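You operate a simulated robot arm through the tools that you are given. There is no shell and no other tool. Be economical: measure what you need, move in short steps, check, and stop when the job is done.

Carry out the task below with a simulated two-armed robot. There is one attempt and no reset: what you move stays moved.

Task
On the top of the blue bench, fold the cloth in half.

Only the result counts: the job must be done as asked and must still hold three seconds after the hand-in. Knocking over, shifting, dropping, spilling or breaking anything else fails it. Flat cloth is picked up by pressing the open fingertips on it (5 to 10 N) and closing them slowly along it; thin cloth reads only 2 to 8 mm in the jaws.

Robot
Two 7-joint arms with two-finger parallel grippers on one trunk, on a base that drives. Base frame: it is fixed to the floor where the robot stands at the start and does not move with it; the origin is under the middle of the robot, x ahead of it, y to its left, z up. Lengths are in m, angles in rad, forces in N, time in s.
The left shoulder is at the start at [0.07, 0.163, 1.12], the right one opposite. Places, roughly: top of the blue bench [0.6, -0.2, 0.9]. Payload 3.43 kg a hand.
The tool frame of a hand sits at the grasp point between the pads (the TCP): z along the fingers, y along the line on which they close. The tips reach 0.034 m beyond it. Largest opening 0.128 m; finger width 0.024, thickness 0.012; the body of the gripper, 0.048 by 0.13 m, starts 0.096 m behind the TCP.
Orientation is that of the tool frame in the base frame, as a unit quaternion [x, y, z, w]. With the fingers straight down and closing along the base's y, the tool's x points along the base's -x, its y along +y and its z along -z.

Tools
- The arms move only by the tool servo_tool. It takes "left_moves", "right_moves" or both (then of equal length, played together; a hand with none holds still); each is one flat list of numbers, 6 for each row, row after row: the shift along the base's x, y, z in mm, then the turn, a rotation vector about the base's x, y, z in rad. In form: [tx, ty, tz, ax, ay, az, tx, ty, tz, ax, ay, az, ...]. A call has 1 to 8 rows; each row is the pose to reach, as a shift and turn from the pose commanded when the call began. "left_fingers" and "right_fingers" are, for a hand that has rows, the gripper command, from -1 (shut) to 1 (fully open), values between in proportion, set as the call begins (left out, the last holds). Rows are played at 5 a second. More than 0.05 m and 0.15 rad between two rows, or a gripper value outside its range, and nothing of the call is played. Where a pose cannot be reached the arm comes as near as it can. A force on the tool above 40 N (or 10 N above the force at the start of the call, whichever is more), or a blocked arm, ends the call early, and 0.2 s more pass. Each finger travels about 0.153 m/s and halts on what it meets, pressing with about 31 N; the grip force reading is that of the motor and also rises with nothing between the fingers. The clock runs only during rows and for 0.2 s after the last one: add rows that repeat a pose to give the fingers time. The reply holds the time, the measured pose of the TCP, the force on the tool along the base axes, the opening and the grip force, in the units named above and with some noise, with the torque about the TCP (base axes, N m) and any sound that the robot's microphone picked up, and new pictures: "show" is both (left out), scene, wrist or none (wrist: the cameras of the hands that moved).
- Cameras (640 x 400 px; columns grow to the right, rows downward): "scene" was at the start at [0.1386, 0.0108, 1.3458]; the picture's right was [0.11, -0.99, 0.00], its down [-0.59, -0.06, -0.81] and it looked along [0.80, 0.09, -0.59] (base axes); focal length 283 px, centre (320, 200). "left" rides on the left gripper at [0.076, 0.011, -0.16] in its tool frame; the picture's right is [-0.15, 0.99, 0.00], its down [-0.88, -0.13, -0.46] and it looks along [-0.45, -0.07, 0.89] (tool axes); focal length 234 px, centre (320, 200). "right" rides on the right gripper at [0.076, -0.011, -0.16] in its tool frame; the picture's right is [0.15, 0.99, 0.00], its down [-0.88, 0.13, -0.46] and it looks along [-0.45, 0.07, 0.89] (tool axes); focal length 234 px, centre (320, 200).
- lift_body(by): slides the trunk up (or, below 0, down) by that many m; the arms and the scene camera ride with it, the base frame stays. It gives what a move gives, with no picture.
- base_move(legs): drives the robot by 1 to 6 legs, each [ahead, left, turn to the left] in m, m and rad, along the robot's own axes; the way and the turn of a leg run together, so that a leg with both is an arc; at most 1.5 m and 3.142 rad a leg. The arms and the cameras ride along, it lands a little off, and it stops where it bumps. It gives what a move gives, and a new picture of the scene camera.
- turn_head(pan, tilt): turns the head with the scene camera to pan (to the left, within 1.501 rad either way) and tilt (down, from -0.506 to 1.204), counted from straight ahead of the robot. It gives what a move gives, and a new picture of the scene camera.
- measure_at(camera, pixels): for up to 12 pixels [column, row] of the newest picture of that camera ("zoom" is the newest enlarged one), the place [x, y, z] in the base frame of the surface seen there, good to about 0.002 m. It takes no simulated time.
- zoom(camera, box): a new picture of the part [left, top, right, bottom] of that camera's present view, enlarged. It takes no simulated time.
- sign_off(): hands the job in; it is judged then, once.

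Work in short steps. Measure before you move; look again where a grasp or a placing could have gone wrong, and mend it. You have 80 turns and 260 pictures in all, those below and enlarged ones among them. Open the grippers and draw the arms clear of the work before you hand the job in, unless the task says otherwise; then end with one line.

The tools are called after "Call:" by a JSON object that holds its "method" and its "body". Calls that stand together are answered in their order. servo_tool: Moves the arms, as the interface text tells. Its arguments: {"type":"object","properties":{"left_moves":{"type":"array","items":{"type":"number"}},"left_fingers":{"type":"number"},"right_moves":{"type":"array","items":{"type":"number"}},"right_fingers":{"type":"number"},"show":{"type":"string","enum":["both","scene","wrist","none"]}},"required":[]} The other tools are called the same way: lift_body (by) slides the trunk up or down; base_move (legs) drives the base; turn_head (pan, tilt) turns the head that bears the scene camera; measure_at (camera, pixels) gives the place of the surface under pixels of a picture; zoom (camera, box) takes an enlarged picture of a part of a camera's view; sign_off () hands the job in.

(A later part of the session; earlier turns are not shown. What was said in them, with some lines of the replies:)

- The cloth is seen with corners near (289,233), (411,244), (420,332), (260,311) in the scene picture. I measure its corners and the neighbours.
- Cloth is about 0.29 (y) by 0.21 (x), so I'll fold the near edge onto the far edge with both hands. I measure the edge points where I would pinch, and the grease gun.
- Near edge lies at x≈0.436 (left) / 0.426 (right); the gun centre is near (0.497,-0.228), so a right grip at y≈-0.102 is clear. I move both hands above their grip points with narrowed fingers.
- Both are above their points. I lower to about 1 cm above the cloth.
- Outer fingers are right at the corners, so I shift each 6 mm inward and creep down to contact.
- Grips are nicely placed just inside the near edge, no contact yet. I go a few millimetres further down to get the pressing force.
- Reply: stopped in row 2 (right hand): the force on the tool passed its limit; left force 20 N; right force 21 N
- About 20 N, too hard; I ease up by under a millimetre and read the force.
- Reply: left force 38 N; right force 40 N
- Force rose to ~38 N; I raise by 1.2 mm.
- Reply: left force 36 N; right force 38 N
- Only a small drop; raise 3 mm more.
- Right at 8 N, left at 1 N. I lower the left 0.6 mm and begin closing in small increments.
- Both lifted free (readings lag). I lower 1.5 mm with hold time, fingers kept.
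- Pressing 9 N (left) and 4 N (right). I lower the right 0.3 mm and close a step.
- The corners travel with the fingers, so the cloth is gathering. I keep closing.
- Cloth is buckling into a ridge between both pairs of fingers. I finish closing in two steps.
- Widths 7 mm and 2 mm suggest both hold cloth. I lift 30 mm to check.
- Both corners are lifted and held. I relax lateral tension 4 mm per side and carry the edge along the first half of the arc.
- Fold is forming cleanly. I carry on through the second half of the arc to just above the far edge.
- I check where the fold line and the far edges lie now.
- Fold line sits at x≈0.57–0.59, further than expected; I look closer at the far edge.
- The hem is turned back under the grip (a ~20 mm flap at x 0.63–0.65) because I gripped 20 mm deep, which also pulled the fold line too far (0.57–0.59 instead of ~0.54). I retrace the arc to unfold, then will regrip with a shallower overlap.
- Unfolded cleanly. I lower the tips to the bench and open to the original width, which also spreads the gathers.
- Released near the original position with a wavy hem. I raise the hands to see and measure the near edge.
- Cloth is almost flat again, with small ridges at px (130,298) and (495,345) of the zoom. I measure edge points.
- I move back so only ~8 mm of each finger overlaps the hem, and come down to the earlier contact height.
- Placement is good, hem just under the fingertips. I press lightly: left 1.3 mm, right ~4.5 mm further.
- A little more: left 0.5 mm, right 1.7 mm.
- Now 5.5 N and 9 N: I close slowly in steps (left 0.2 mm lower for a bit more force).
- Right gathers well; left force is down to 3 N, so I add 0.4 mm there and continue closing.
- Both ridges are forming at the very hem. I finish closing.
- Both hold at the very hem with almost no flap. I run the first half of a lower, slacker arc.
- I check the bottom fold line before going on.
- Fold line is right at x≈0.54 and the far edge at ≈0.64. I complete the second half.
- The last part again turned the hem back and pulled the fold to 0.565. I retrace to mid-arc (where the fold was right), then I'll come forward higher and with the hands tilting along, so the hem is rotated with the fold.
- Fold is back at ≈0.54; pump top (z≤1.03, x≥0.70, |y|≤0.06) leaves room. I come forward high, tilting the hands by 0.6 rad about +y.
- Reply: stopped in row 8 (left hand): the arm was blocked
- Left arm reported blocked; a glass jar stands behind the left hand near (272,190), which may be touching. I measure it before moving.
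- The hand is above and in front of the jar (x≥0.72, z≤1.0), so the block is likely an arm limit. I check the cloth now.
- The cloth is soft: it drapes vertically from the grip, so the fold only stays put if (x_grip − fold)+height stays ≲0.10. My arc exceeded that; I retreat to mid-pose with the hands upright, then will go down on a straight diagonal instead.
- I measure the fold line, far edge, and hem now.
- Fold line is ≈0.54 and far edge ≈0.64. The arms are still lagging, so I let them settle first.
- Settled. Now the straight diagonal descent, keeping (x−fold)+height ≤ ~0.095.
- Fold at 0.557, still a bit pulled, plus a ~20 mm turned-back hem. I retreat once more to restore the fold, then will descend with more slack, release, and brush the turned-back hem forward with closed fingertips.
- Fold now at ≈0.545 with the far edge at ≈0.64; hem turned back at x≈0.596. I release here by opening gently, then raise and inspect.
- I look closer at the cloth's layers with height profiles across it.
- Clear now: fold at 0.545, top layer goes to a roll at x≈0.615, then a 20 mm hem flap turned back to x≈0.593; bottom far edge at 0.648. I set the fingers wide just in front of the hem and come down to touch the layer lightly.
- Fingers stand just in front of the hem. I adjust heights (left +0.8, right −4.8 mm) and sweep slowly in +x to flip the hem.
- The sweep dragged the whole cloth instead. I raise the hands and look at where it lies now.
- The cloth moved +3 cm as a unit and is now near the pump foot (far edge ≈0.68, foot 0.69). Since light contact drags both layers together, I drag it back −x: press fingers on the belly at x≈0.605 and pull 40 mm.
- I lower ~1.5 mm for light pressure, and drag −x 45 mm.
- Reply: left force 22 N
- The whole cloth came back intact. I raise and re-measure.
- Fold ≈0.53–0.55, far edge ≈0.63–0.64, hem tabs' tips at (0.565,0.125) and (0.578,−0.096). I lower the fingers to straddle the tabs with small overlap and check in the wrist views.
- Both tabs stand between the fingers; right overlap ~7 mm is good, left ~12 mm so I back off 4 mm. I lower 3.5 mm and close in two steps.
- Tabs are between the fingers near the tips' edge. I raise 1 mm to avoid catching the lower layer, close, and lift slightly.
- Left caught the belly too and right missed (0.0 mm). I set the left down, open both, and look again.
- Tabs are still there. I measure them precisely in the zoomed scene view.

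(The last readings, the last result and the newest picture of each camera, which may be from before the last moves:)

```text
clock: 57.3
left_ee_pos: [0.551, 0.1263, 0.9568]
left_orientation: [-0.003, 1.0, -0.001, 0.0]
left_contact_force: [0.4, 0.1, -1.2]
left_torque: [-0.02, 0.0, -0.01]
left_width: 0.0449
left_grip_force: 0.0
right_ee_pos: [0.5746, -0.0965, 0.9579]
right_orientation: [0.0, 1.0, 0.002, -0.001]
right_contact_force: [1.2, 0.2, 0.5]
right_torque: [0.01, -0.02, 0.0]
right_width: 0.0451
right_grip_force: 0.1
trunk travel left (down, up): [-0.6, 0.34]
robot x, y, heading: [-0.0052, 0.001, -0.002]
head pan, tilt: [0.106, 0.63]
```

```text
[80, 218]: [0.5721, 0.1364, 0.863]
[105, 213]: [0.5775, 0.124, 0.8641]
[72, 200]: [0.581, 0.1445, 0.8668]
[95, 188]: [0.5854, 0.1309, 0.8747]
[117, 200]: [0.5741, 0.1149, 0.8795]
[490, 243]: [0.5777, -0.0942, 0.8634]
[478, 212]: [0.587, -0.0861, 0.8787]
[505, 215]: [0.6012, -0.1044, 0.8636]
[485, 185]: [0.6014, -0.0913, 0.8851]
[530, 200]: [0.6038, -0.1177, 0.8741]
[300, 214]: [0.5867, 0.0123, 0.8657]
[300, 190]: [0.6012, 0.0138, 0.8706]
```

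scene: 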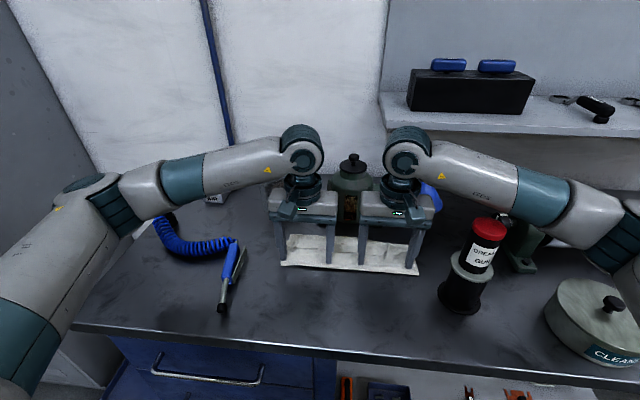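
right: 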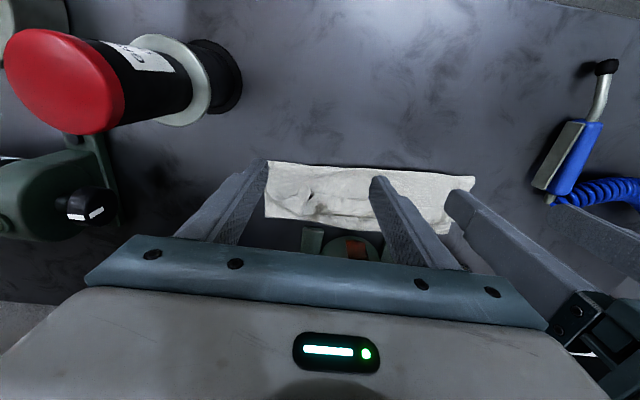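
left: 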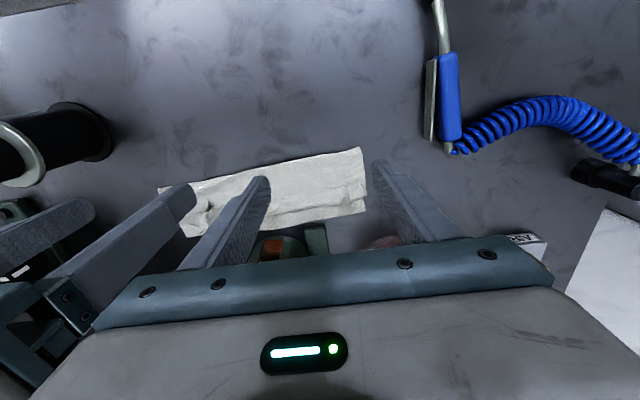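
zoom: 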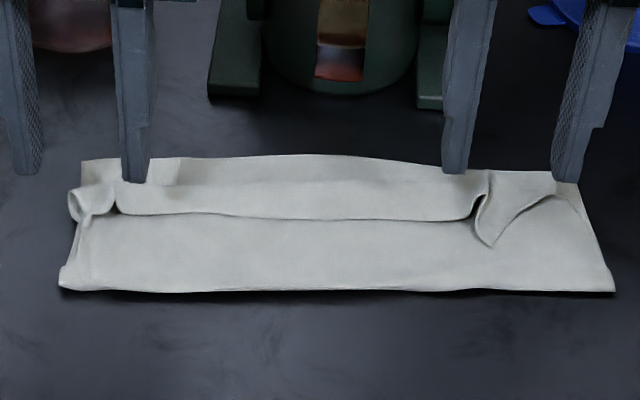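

Ridges: right at (0.59,−0.09) up to z 0.885, left loop y 0.115–0.145 at x≈0.575. I come down with tips 6–10 mm above the surface around them and close.

Call:
{"method": "servo_tool", "body": {"left_moves": [19, 3, 0, 0, 0, 0, 19, 3, -30, 0, 0, 0, 19, 3, -53, 0, 0, 0, 19, 3, -55, 0, 0, 0], "right_moves": [9, 4, 0, 0, 0, 0, 9, 4, -30, 0, 0, 0, 9, 4, -50, 0, 0, 0, 9, 4, -53, 0, 0, 0], "show": "none"}}

Call:
{"method": "servo_tool", "body": {"left_moves": [0, 0, 0, 0, 0, 0, 0, 0, 0, 0, 0, 0], "right_moves": [0, 0, 0, 0, 0, 0, 0, 0, 0, 0, 0, 0], "left_fingers": -0.8, "right_fingers": -0.8, "show": "none"}}

Call:
{"method": "servo_tool", "body": {"left_moves": [0, 0, 0, 0, 0, 0, 0, 0, 0, 0, 0, 0], "right_moves": [0, 0, 0, 0, 0, 0, 0, 0, 0, 0, 0, 0], "left_fingers": -1, "right_fingers": -1, "show": "none"}}

Call:
{"method": "zoom", "body": {"camera": "left", "box": [60, 90, 420, 240]}}

Call:
{"method": "zoom", "body": {"camera": "right", "box": [210, 90, 570, 240]}}

Call:
{"method": "zoom", "body": {"camera": "scene", "box": [265, 210, 425, 290]}}

```text
clock: 58.3
left_ee_pos: [0.5697, 0.1291, 0.9034]
left_orientation: [-0.001, 1.0, -0.001, -0.001]
left_contact_force: [-0.9, -0.3, -0.4]
left_torque: [0.01, 0.01, 0.02]
left_width: 0.0449
left_grip_force: 0.0
right_ee_pos: [0.5835, -0.0898, 0.9069]
right_orientation: [-0.001, 1.0, 0.002, -0.001]
right_contact_force: [-0.3, 0.6, -0.7]
right_torque: [-0.02, 0.0, -0.01]
right_width: 0.0446
right_grip_force: 0.0
trunk travel left (down, up): [-0.6, 0.34]
robot x, y, heading: [-0.0009, 0.0014, -0.003]
head pan, tilt: [0.106, 0.63]
```

```text
clock: 58.9
left_ee_pos: [0.5698, 0.1296, 0.9036]
left_orientation: [-0.001, 1.0, 0.0, -0.001]
left_contact_force: [0.0, -1.0, 0.6]
left_torque: [0.02, 0.02, -0.01]
left_width: 0.0127
left_grip_force: 0.1
right_ee_pos: [0.5829, -0.0896, 0.9074]
right_orientation: [-0.001, 1.0, 0.002, -0.001]
right_contact_force: [0.0, -0.2, -0.1]
right_torque: [-0.04, -0.02, 0.03]
right_width: 0.0127
right_grip_force: 0.1
trunk travel left (down, up): [-0.6, 0.34]
robot x, y, heading: [-0.0048, 0.0008, -0.004]
head pan, tilt: [0.106, 0.63]
```

```text
clock: 59.5
left_ee_pos: [0.5693, 0.1286, 0.903]
left_orientation: [-0.002, 1.0, 0.0, -0.001]
left_contact_force: [0.8, -3.5, 0.8]
left_torque: [-0.09, 0.0, -0.04]
left_width: 0.0039
left_grip_force: 30.7
right_ee_pos: [0.5836, -0.0901, 0.9077]
right_orientation: [-0.001, 1.0, 0.002, -0.001]
right_contact_force: [-1.0, 1.9, -0.3]
right_torque: [0.1, 0.0, 0.02]
right_width: 0.0014
right_grip_force: 31.3
trunk travel left (down, up): [-0.6, 0.34]
robot x, y, heading: [-0.0036, -0.0007, -0.005]
head pan, tilt: [0.106, 0.63]
```

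```text
1.78 times, centred on (240, 165) of left
```

zoom: 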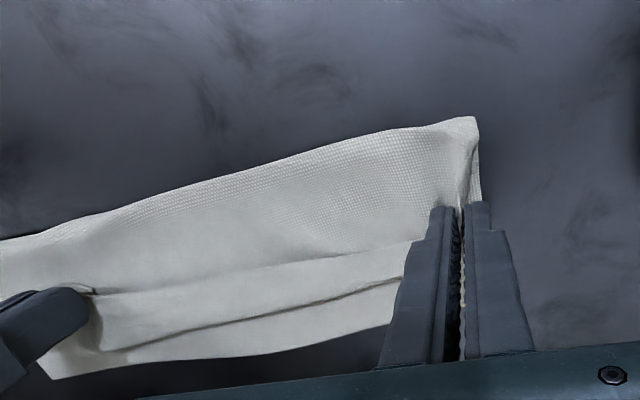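

```text
1.78 times, centred on (390, 165) of right
```

zoom: 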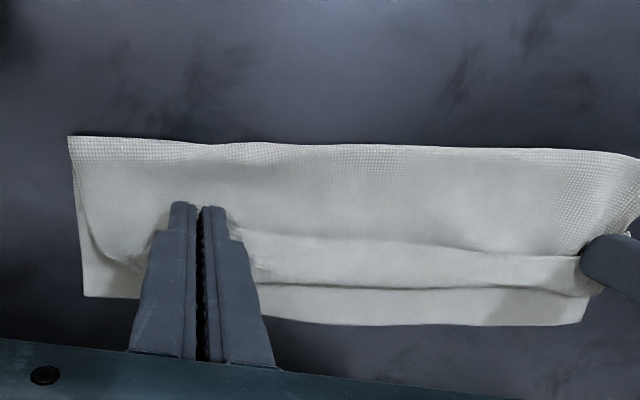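

```text
4.00 times, centred on (345, 250) of scene
```

zoom: 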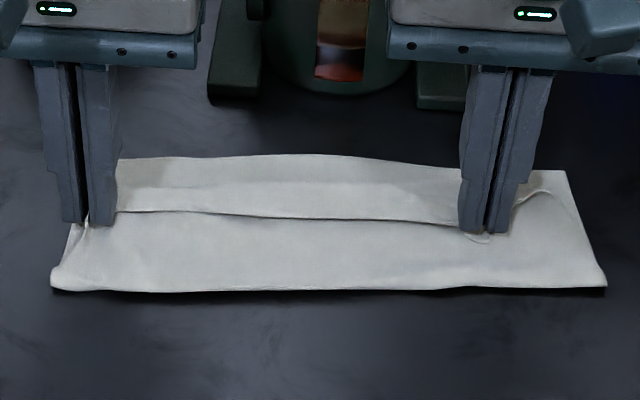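

Both hold (3.9 and 1.4 mm). I carry the hem low and forward 56 mm, over the far edge.

Call:
{"method": "servo_tool", "body": {"left_moves": [2, 0, 8, 0, 0, 0, 8, 0, 14, 0, 0, 0, 18, 0, 16, 0, 0, 0, 28, 0, 16, 0, 0, 0, 38, 0, 13, 0, 0, 0, 48, 0, 8, 0, 0, 0, 56, 0, 3, 0, 0, 0], "right_moves": [2, 0, 8, 0, 0, 0, 8, 0, 12, 0, 0, 0, 18, 0, 13, 0, 0, 0, 28, 0, 13, 0, 0, 0, 38, 0, 9, 0, 0, 0, 48, 0, 4, 0, 0, 0, 56, 0, -1, 0, 0, 0], "show": "none"}}

Call:
{"method": "zoom", "body": {"camera": "left", "box": [0, 80, 420, 260]}}

Call:
{"method": "zoom", "body": {"camera": "right", "box": [210, 80, 630, 260]}}

Call:
{"method": "zoom", "body": {"camera": "scene", "box": [265, 210, 425, 290]}}

```text
clock: 61.1
left_ee_pos: [0.6252, 0.1284, 0.9057]
left_orientation: [-0.002, 1.0, -0.002, -0.001]
left_contact_force: [0.6, -1.5, -0.1]
left_torque: [-0.03, 0.0, -0.03]
left_width: 0.0039
left_grip_force: 31.1
right_ee_pos: [0.6404, -0.0896, 0.9067]
right_orientation: [-0.001, 1.0, 0.002, -0.001]
right_contact_force: [0.6, 2.4, 0.7]
right_torque: [0.07, -0.02, 0.02]
right_width: 0.0018
right_grip_force: 30.4
trunk travel left (down, up): [-0.6, 0.34]
robot x, y, heading: [-0.0019, 0.0006, -0.002]
head pan, tilt: [0.106, 0.63]
```

```text
1.52 times, centred on (210, 170) of left
```

zoom: 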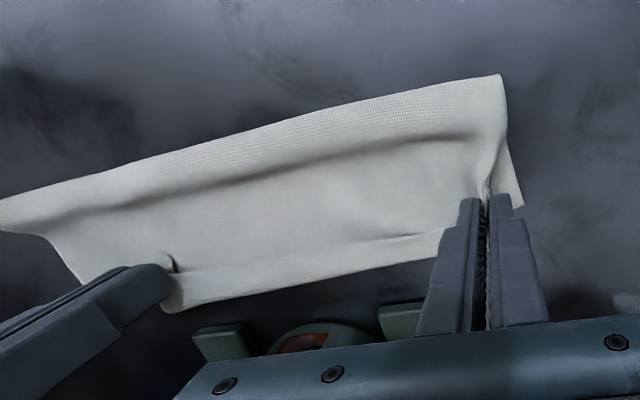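

```text
1.52 times, centred on (420, 170) of right
```

zoom: 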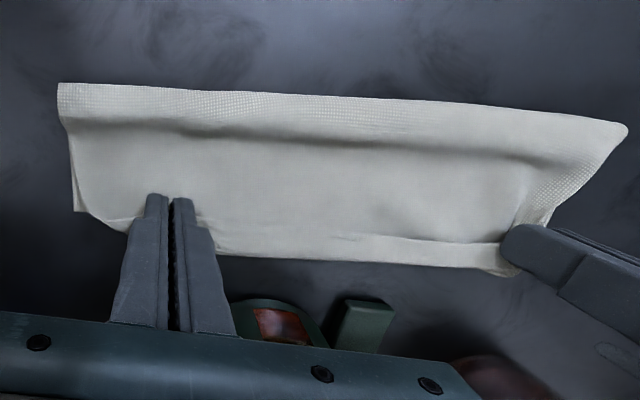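

```text
4.00 times, centred on (345, 250) of scene
```

zoom: 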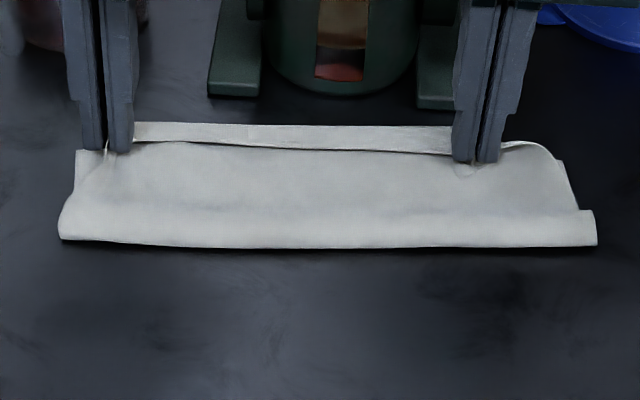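

I measure the fold and far edges in this state.

Call:
{"method": "measure_at", "body": {"camera": "zoom", "pixels": [[65, 236], [200, 244], [340, 245], [480, 244], [592, 243], [78, 155], [200, 126], [340, 127], [565, 165], [200, 142], [340, 148], [340, 215]]}}

Call:
{"method": "measure_at", "body": {"camera": "left", "pixels": [[342, 214], [332, 175], [250, 237], [180, 255], [120, 278]]}}

Call:
{"method": "measure_at", "body": {"camera": "right", "pixels": [[260, 216], [290, 230], [400, 247], [480, 254], [545, 260]]}}

```text
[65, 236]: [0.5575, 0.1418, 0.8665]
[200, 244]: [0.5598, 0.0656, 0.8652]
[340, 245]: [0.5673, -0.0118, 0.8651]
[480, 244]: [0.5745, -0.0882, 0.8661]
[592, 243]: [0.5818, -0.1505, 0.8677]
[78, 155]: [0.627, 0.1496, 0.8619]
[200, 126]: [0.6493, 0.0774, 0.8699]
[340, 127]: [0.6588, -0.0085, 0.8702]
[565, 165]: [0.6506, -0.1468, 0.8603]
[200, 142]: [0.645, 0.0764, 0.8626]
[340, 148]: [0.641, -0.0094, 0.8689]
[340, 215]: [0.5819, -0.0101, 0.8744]
```

```text
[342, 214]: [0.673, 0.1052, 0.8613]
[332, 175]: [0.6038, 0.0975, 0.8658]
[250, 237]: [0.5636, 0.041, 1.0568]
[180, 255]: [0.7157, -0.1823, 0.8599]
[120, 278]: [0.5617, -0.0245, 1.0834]
```

```text
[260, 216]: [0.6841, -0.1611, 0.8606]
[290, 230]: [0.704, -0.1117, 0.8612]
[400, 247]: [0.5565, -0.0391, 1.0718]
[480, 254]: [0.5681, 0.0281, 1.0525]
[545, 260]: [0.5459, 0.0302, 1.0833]
```

Hem corners at the grips (≈0.63 left, ≈0.645 right) now coincide with the bottom far corners (0.627, 0.650); the remaining slack sits in a puffy loop at the fold. I lower slightly and release here, then raise to look.

Call:
{"method": "servo_tool", "body": {"left_moves": [1, 0, -3, 0, 0, 0, 1, 0, -5, 0, 0, 0, 1, 0, -5, 0, 0, 0], "right_moves": [3, 0, -3, 0, 0, 0, 4, 0, -5, 0, 0, 0, 4, 0, -5, 0, 0, 0], "show": "none"}}

Call:
{"method": "servo_tool", "body": {"left_moves": [0, 0, 0, 0, 0, 0, 0, 0, 0, 0, 0, 0, 0, 0, 30, 0, 0, 0, 0, 0, 70, 0, 0, 0, -30, 10, 100, 0, 0, 0, -70, 20, 110, 0, 0, 0], "right_moves": [0, 0, 0, 0, 0, 0, 0, 0, 0, 0, 0, 0, 0, 0, 30, 0, 0, 0, 0, 0, 70, 0, 0, 0, -30, 0, 100, 0, 0, 0, -70, 0, 110, 0, 0, 0], "left_fingers": -0.4, "right_fingers": -0.4, "show": "wrist"}}

Call:
{"method": "zoom", "body": {"camera": "scene", "box": [265, 210, 425, 290]}}

```text
clock: 61.9
left_ee_pos: [0.626, 0.1289, 0.9024]
left_orientation: [-0.002, 1.0, -0.001, 0.0]
left_contact_force: [-0.1, -3.5, 2.8]
left_torque: [-0.1, 0.0, -0.01]
left_width: 0.004
left_grip_force: 30.8
right_ee_pos: [0.6426, -0.0907, 0.9028]
right_orientation: [-0.001, 1.0, 0.002, 0.001]
right_contact_force: [-0.3, 3.1, 6.2]
right_torque: [0.06, 0.03, -0.02]
right_width: 0.0016
right_grip_force: 31.3
trunk travel left (down, up): [-0.6, 0.34]
robot x, y, heading: [-0.0021, -0.0014, -0.003]
head pan, tilt: [0.106, 0.63]
```

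```text
clock: 63.3
left_ee_pos: [0.5557, 0.1511, 1.0107]
left_orientation: [-0.003, 1.0, -0.001, 0.001]
left_contact_force: [-0.6, 0.8, -0.2]
left_torque: [0.03, 0.0, 0.0]
left_width: 0.0384
left_grip_force: 0.1
right_ee_pos: [0.572, -0.0897, 1.0143]
right_orientation: [-0.001, 1.0, 0.002, 0.0]
right_contact_force: [-0.3, 0.5, 0.6]
right_torque: [-0.01, -0.03, 0.02]
right_width: 0.0384
right_grip_force: 0.0
trunk travel left (down, up): [-0.6, 0.34]
robot x, y, heading: [-0.0024, -0.0016, 0.002]
head pan, tilt: [0.106, 0.63]
```

right: 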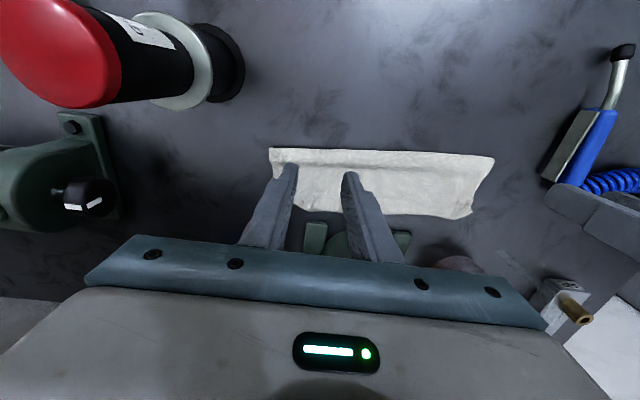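
left: 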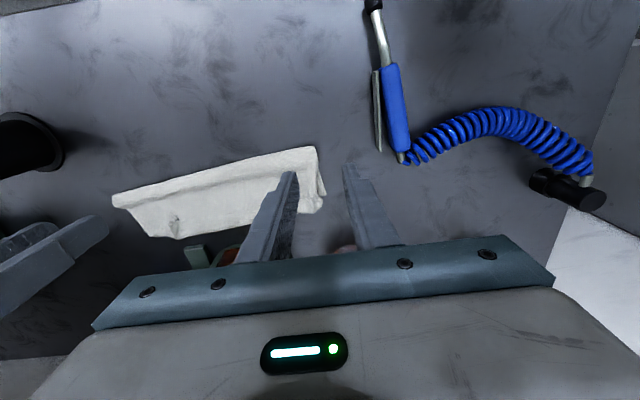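

```text
4.00 times, centred on (345, 250) of scene
```

zoom: 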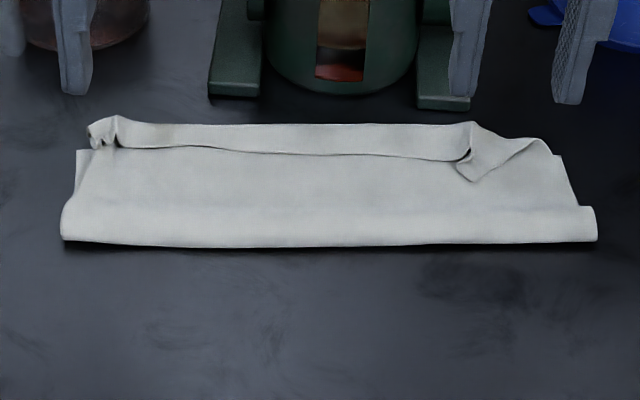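

I take a height profile across the folded cloth to judge slack and overlap.

Call:
{"method": "measure_at", "body": {"camera": "zoom", "pixels": [[300, 126], [300, 133], [300, 141], [300, 149], [300, 156], [300, 165], [300, 180], [300, 195], [300, 205], [300, 215], [300, 230], [300, 243]]}}

Call:
{"method": "measure_at", "body": {"camera": "zoom", "pixels": [[80, 152], [64, 238], [92, 135], [130, 128], [470, 125], [478, 180], [540, 143], [562, 158], [592, 240], [500, 175], [130, 200], [130, 240]]}}

Call:
{"method": "zoom", "body": {"camera": "right", "box": [255, 130, 505, 230]}}

Call:
{"method": "zoom", "body": {"camera": "left", "box": [100, 130, 340, 250]}}

```text
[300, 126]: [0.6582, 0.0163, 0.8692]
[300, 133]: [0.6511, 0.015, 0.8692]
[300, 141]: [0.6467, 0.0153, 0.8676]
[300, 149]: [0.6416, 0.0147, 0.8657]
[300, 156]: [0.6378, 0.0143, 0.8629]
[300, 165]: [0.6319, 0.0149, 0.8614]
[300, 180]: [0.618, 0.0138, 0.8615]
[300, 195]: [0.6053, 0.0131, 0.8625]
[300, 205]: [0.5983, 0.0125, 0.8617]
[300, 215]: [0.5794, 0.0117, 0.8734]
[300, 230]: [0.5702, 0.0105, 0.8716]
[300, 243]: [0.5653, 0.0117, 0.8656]
```

```text
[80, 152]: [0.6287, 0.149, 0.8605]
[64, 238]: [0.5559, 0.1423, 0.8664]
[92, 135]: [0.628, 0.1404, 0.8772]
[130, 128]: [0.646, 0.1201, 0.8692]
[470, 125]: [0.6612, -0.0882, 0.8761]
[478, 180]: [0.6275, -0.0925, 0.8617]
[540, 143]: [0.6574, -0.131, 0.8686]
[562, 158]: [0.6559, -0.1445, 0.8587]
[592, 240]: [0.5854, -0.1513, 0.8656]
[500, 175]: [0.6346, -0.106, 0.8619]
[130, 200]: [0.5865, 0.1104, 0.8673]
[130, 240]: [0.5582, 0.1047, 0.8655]
```

```text
2.56 times, centred on (380, 180) of right
```

zoom: 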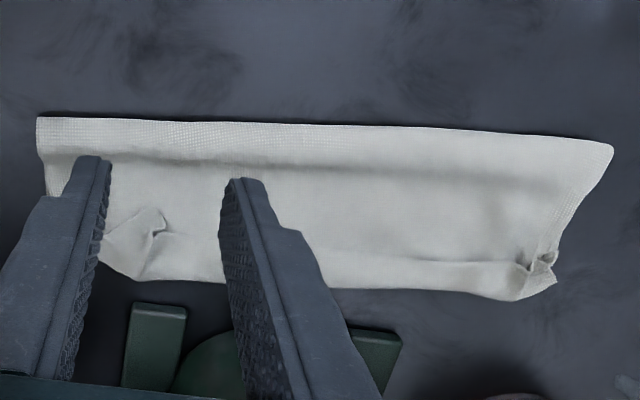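

```text
2.67 times, centred on (220, 190) of left
```

zoom: 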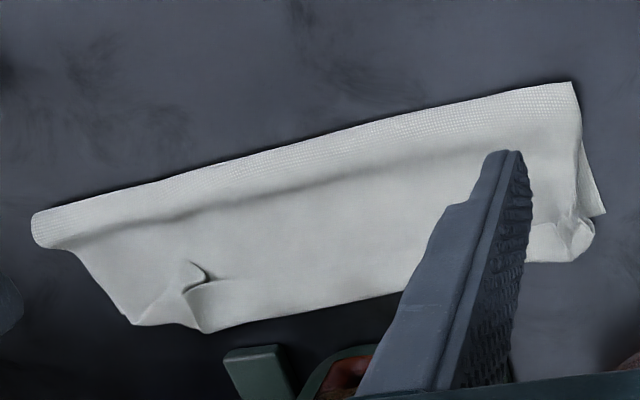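

The hem now lies on the bottom far edge within 1–2 cm everywhere, and the slack sits in a 13 mm high tube along the fold (x 0.565–0.598). I'll set wide fingers on that tube and draw it gently −x to flatten it.

Call:
{"method": "servo_tool", "body": {"left_moves": [15, -33, 0, 0, 0, 0, 29, -66, 0, 0, 0, 0, 29, -66, -45, 0, 0, 0, 29, -66, -85, 0, 0, 0, 29, -66, -103, 0, 0, 0, 29, -66, -109, 0, 0, 0, 29, -66, -112, 0, 0, 0], "right_moves": [12, 3, 0, 0, 0, 0, 22, 5, 0, 0, 0, 0, 22, 5, -45, 0, 0, 0, 22, 5, -85, 0, 0, 0, 22, 5, -106, 0, 0, 0, 22, 5, -112, 0, 0, 0, 22, 5, -115, 0, 0, 0], "left_fingers": 0.45, "right_fingers": 0.45, "show": "none"}}

Call:
{"method": "servo_tool", "body": {"left_moves": [0, 0, -1, 0, 0, 0, -6, 0, -2, 0, 0, 0, -12, 0, -2, 0, 0, 0, -18, 0, -2, 0, 0, 0, -24, 0, -2, 0, 0, 0, -24, 0, 20, 0, 0, 0], "right_moves": [0, 0, -1, 0, 0, 0, -6, 0, -2, 0, 0, 0, -12, 0, -2, 0, 0, 0, -18, 0, -2, 0, 0, 0, -24, 0, -2, 0, 0, 0, -24, 0, 20, 0, 0, 0], "show": "none"}}

Call:
{"method": "zoom", "body": {"camera": "scene", "box": [265, 210, 425, 290]}}

```text
clock: 64.9
left_ee_pos: [0.587, 0.0828, 0.8978]
left_orientation: [-0.001, 1.0, 0.0, -0.002]
left_contact_force: [-0.3, 0.2, -0.2]
left_torque: [0.01, -0.01, 0.0]
left_width: 0.0928
left_grip_force: 0.0
right_ee_pos: [0.5947, -0.0854, 0.8957]
right_orientation: [-0.002, 1.0, 0.002, 0.0]
right_contact_force: [0.6, -0.2, 1.9]
right_torque: [-0.1, -0.01, 0.01]
right_width: 0.0924
right_grip_force: 0.1
trunk travel left (down, up): [-0.6, 0.34]
robot x, y, heading: [-0.0044, 0.0017, -0.002]
head pan, tilt: [0.106, 0.63]
```

```text
clock: 66.3
left_ee_pos: [0.5624, 0.0828, 0.9196]
left_orientation: [-0.002, 1.0, -0.001, -0.001]
left_contact_force: [-0.3, 0.4, 0.8]
left_torque: [-0.01, -0.02, 0.02]
left_width: 0.0928
left_grip_force: 0.1
right_ee_pos: [0.5715, -0.0857, 0.9159]
right_orientation: [-0.001, 1.0, 0.002, -0.002]
right_contact_force: [-0.9, -0.3, 0.2]
right_torque: [0.01, 0.0, -0.01]
right_width: 0.0929
right_grip_force: 0.0
trunk travel left (down, up): [-0.6, 0.34]
robot x, y, heading: [-0.0022, -0.0017, -0.001]
head pan, tilt: [0.106, 0.63]
```

```text
4.00 times, centred on (345, 250) of scene
```

zoom: 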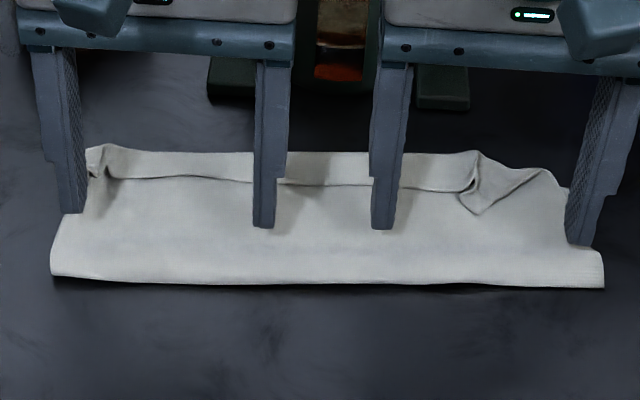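

It moved back mostly as a unit. I raise clear and take the profile again.

Call:
{"method": "servo_tool", "body": {"left_moves": [0, 10, 40, 0, 0, 0, -20, 25, 80, 0, 0, 0, -50, 45, 100, 0, 0, 0], "right_moves": [0, 0, 40, 0, 0, 0, -20, 0, 80, 0, 0, 0, -50, 0, 100, 0, 0, 0], "show": "none"}}

Call:
{"method": "zoom", "body": {"camera": "scene", "box": [265, 210, 425, 290]}}

Call:
{"method": "measure_at", "body": {"camera": "zoom", "pixels": [[300, 153], [300, 160], [300, 170], [300, 180], [300, 188], [300, 200], [300, 215], [300, 230], [300, 240], [300, 250], [300, 265], [300, 280]]}}

Call:
{"method": "measure_at", "body": {"camera": "zoom", "pixels": [[60, 272], [600, 283], [90, 160], [110, 150], [80, 190], [475, 212], [545, 175], [570, 190], [475, 155]]}}

```text
clock: 67.1
left_ee_pos: [0.5116, 0.1305, 1.0186]
left_orientation: [-0.001, 1.0, -0.001, 0.0]
left_contact_force: [-0.3, 0.0, -0.2]
left_torque: [0.02, -0.02, -0.01]
left_width: 0.0928
left_grip_force: 0.0
right_ee_pos: [0.5185, -0.0893, 1.0176]
right_orientation: [0.0, 1.0, 0.002, -0.001]
right_contact_force: [0.5, 0.2, 0.3]
right_torque: [-0.02, -0.07, -0.03]
right_width: 0.0927
right_grip_force: 0.0
trunk travel left (down, up): [-0.6, 0.34]
robot x, y, heading: [-0.002, 0.0021, -0.003]
head pan, tilt: [0.106, 0.63]
```

```text
4.00 times, centred on (345, 250) of scene
```

zoom: 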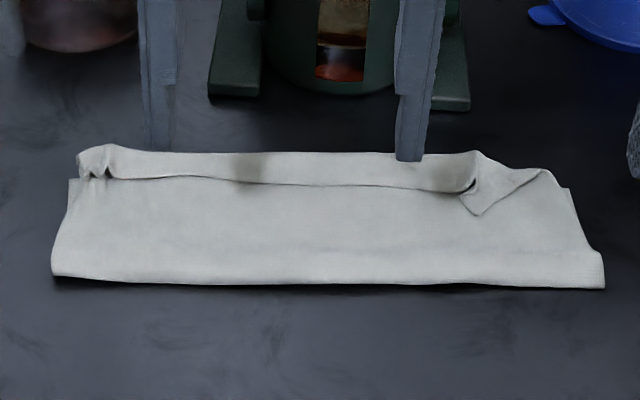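

```text
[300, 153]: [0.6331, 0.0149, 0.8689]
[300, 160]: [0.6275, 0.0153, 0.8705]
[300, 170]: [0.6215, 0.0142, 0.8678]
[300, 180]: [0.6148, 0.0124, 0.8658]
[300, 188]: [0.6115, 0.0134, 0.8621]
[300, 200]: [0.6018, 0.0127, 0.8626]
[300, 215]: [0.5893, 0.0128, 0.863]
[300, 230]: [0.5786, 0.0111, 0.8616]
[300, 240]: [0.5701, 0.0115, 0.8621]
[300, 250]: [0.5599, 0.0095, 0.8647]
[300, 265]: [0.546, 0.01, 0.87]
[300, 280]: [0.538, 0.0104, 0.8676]
```

```text
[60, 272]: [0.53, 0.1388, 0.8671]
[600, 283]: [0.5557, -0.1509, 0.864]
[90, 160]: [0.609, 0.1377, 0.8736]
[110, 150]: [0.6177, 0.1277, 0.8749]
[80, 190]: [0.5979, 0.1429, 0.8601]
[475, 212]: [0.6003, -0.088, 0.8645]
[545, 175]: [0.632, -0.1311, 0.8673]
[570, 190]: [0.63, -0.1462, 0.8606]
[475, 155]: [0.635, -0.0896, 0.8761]
```

The cloth is folded: fold line ≈0.53–0.555, hem lying on the bottom far edge within ~1.5 cm (left corner pair ≈0.605, right ≈0.63), flat to about 1.5 cm. I draw both arms clear and take a last look.

Call:
{"method": "servo_tool", "body": {"left_moves": [0, 30, 30, 0, 0, 0, 0, 65, 50, 0, 0, 0, 0, 105, 60, 0, 0, 0, 0, 145, 60, 0, 0, 0, 0, 180, 60, 0, 0, 0], "right_moves": [0, 0, 40, 0, 0, 0, 0, 0, 80, 0, 0, 0, 0, -30, 110, 0, 0, 0, 0, -70, 120, 0, 0, 0, 0, -110, 120, 0, 0, 0], "show": "scene"}}

Call:
{"method": "zoom", "body": {"camera": "scene", "box": [265, 210, 425, 290]}}

```text
clock: 68.3
left_ee_pos: [0.5106, 0.3071, 1.0846]
left_orientation: [-0.002, 1.0, 0.0, 0.0]
left_contact_force: [1.3, -0.9, 0.1]
left_torque: [0.01, 0.0, 0.0]
left_width: 0.0928
left_grip_force: 0.0
right_ee_pos: [0.5216, -0.1994, 1.137]
right_orientation: [-0.001, 1.0, 0.003, -0.001]
right_contact_force: [0.4, 0.2, 0.3]
right_torque: [0.03, -0.03, -0.01]
right_width: 0.0929
right_grip_force: 0.0
trunk travel left (down, up): [-0.6, 0.34]
robot x, y, heading: [-0.0048, 0.0024, -0.004]
head pan, tilt: [0.106, 0.63]
```

scene: 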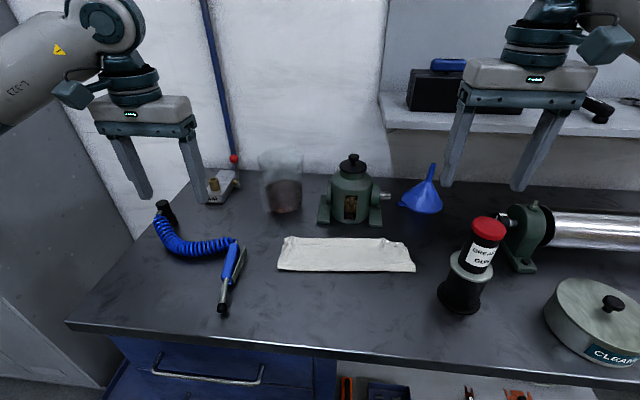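

```text
4.00 times, centred on (345, 250) of scene
```

zoom: 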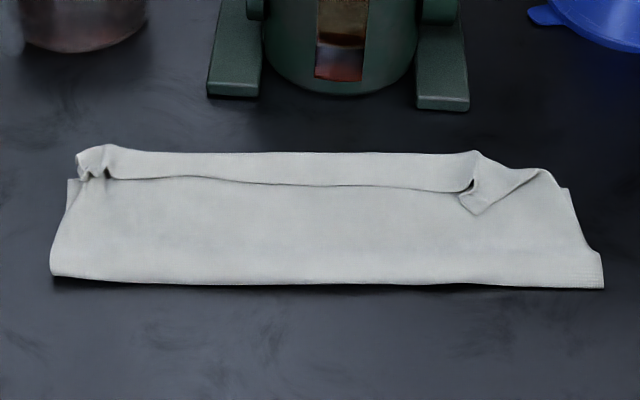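

Nothing else looks shifted, both grippers are open and clear, and the hem lies over the bottom far edge; I hand it in.

Call:
{"method": "sign_off", "body": {}}

```text
The job is handed in.
```

I folded the cloth in half on the blue bench, near edge over far edge, and handed it in, but the fold is not perfectly clean. The top hem lies along the bottom far edge to within about 1.5 cm where I could measure. It is turned back about 2 cm along its length, with small gathers at both corners. The cloth also ended up roughly 1–2 cm nearer the robot than it started. Both grippers are open and clear, and nothing else on the bench looked shifted.
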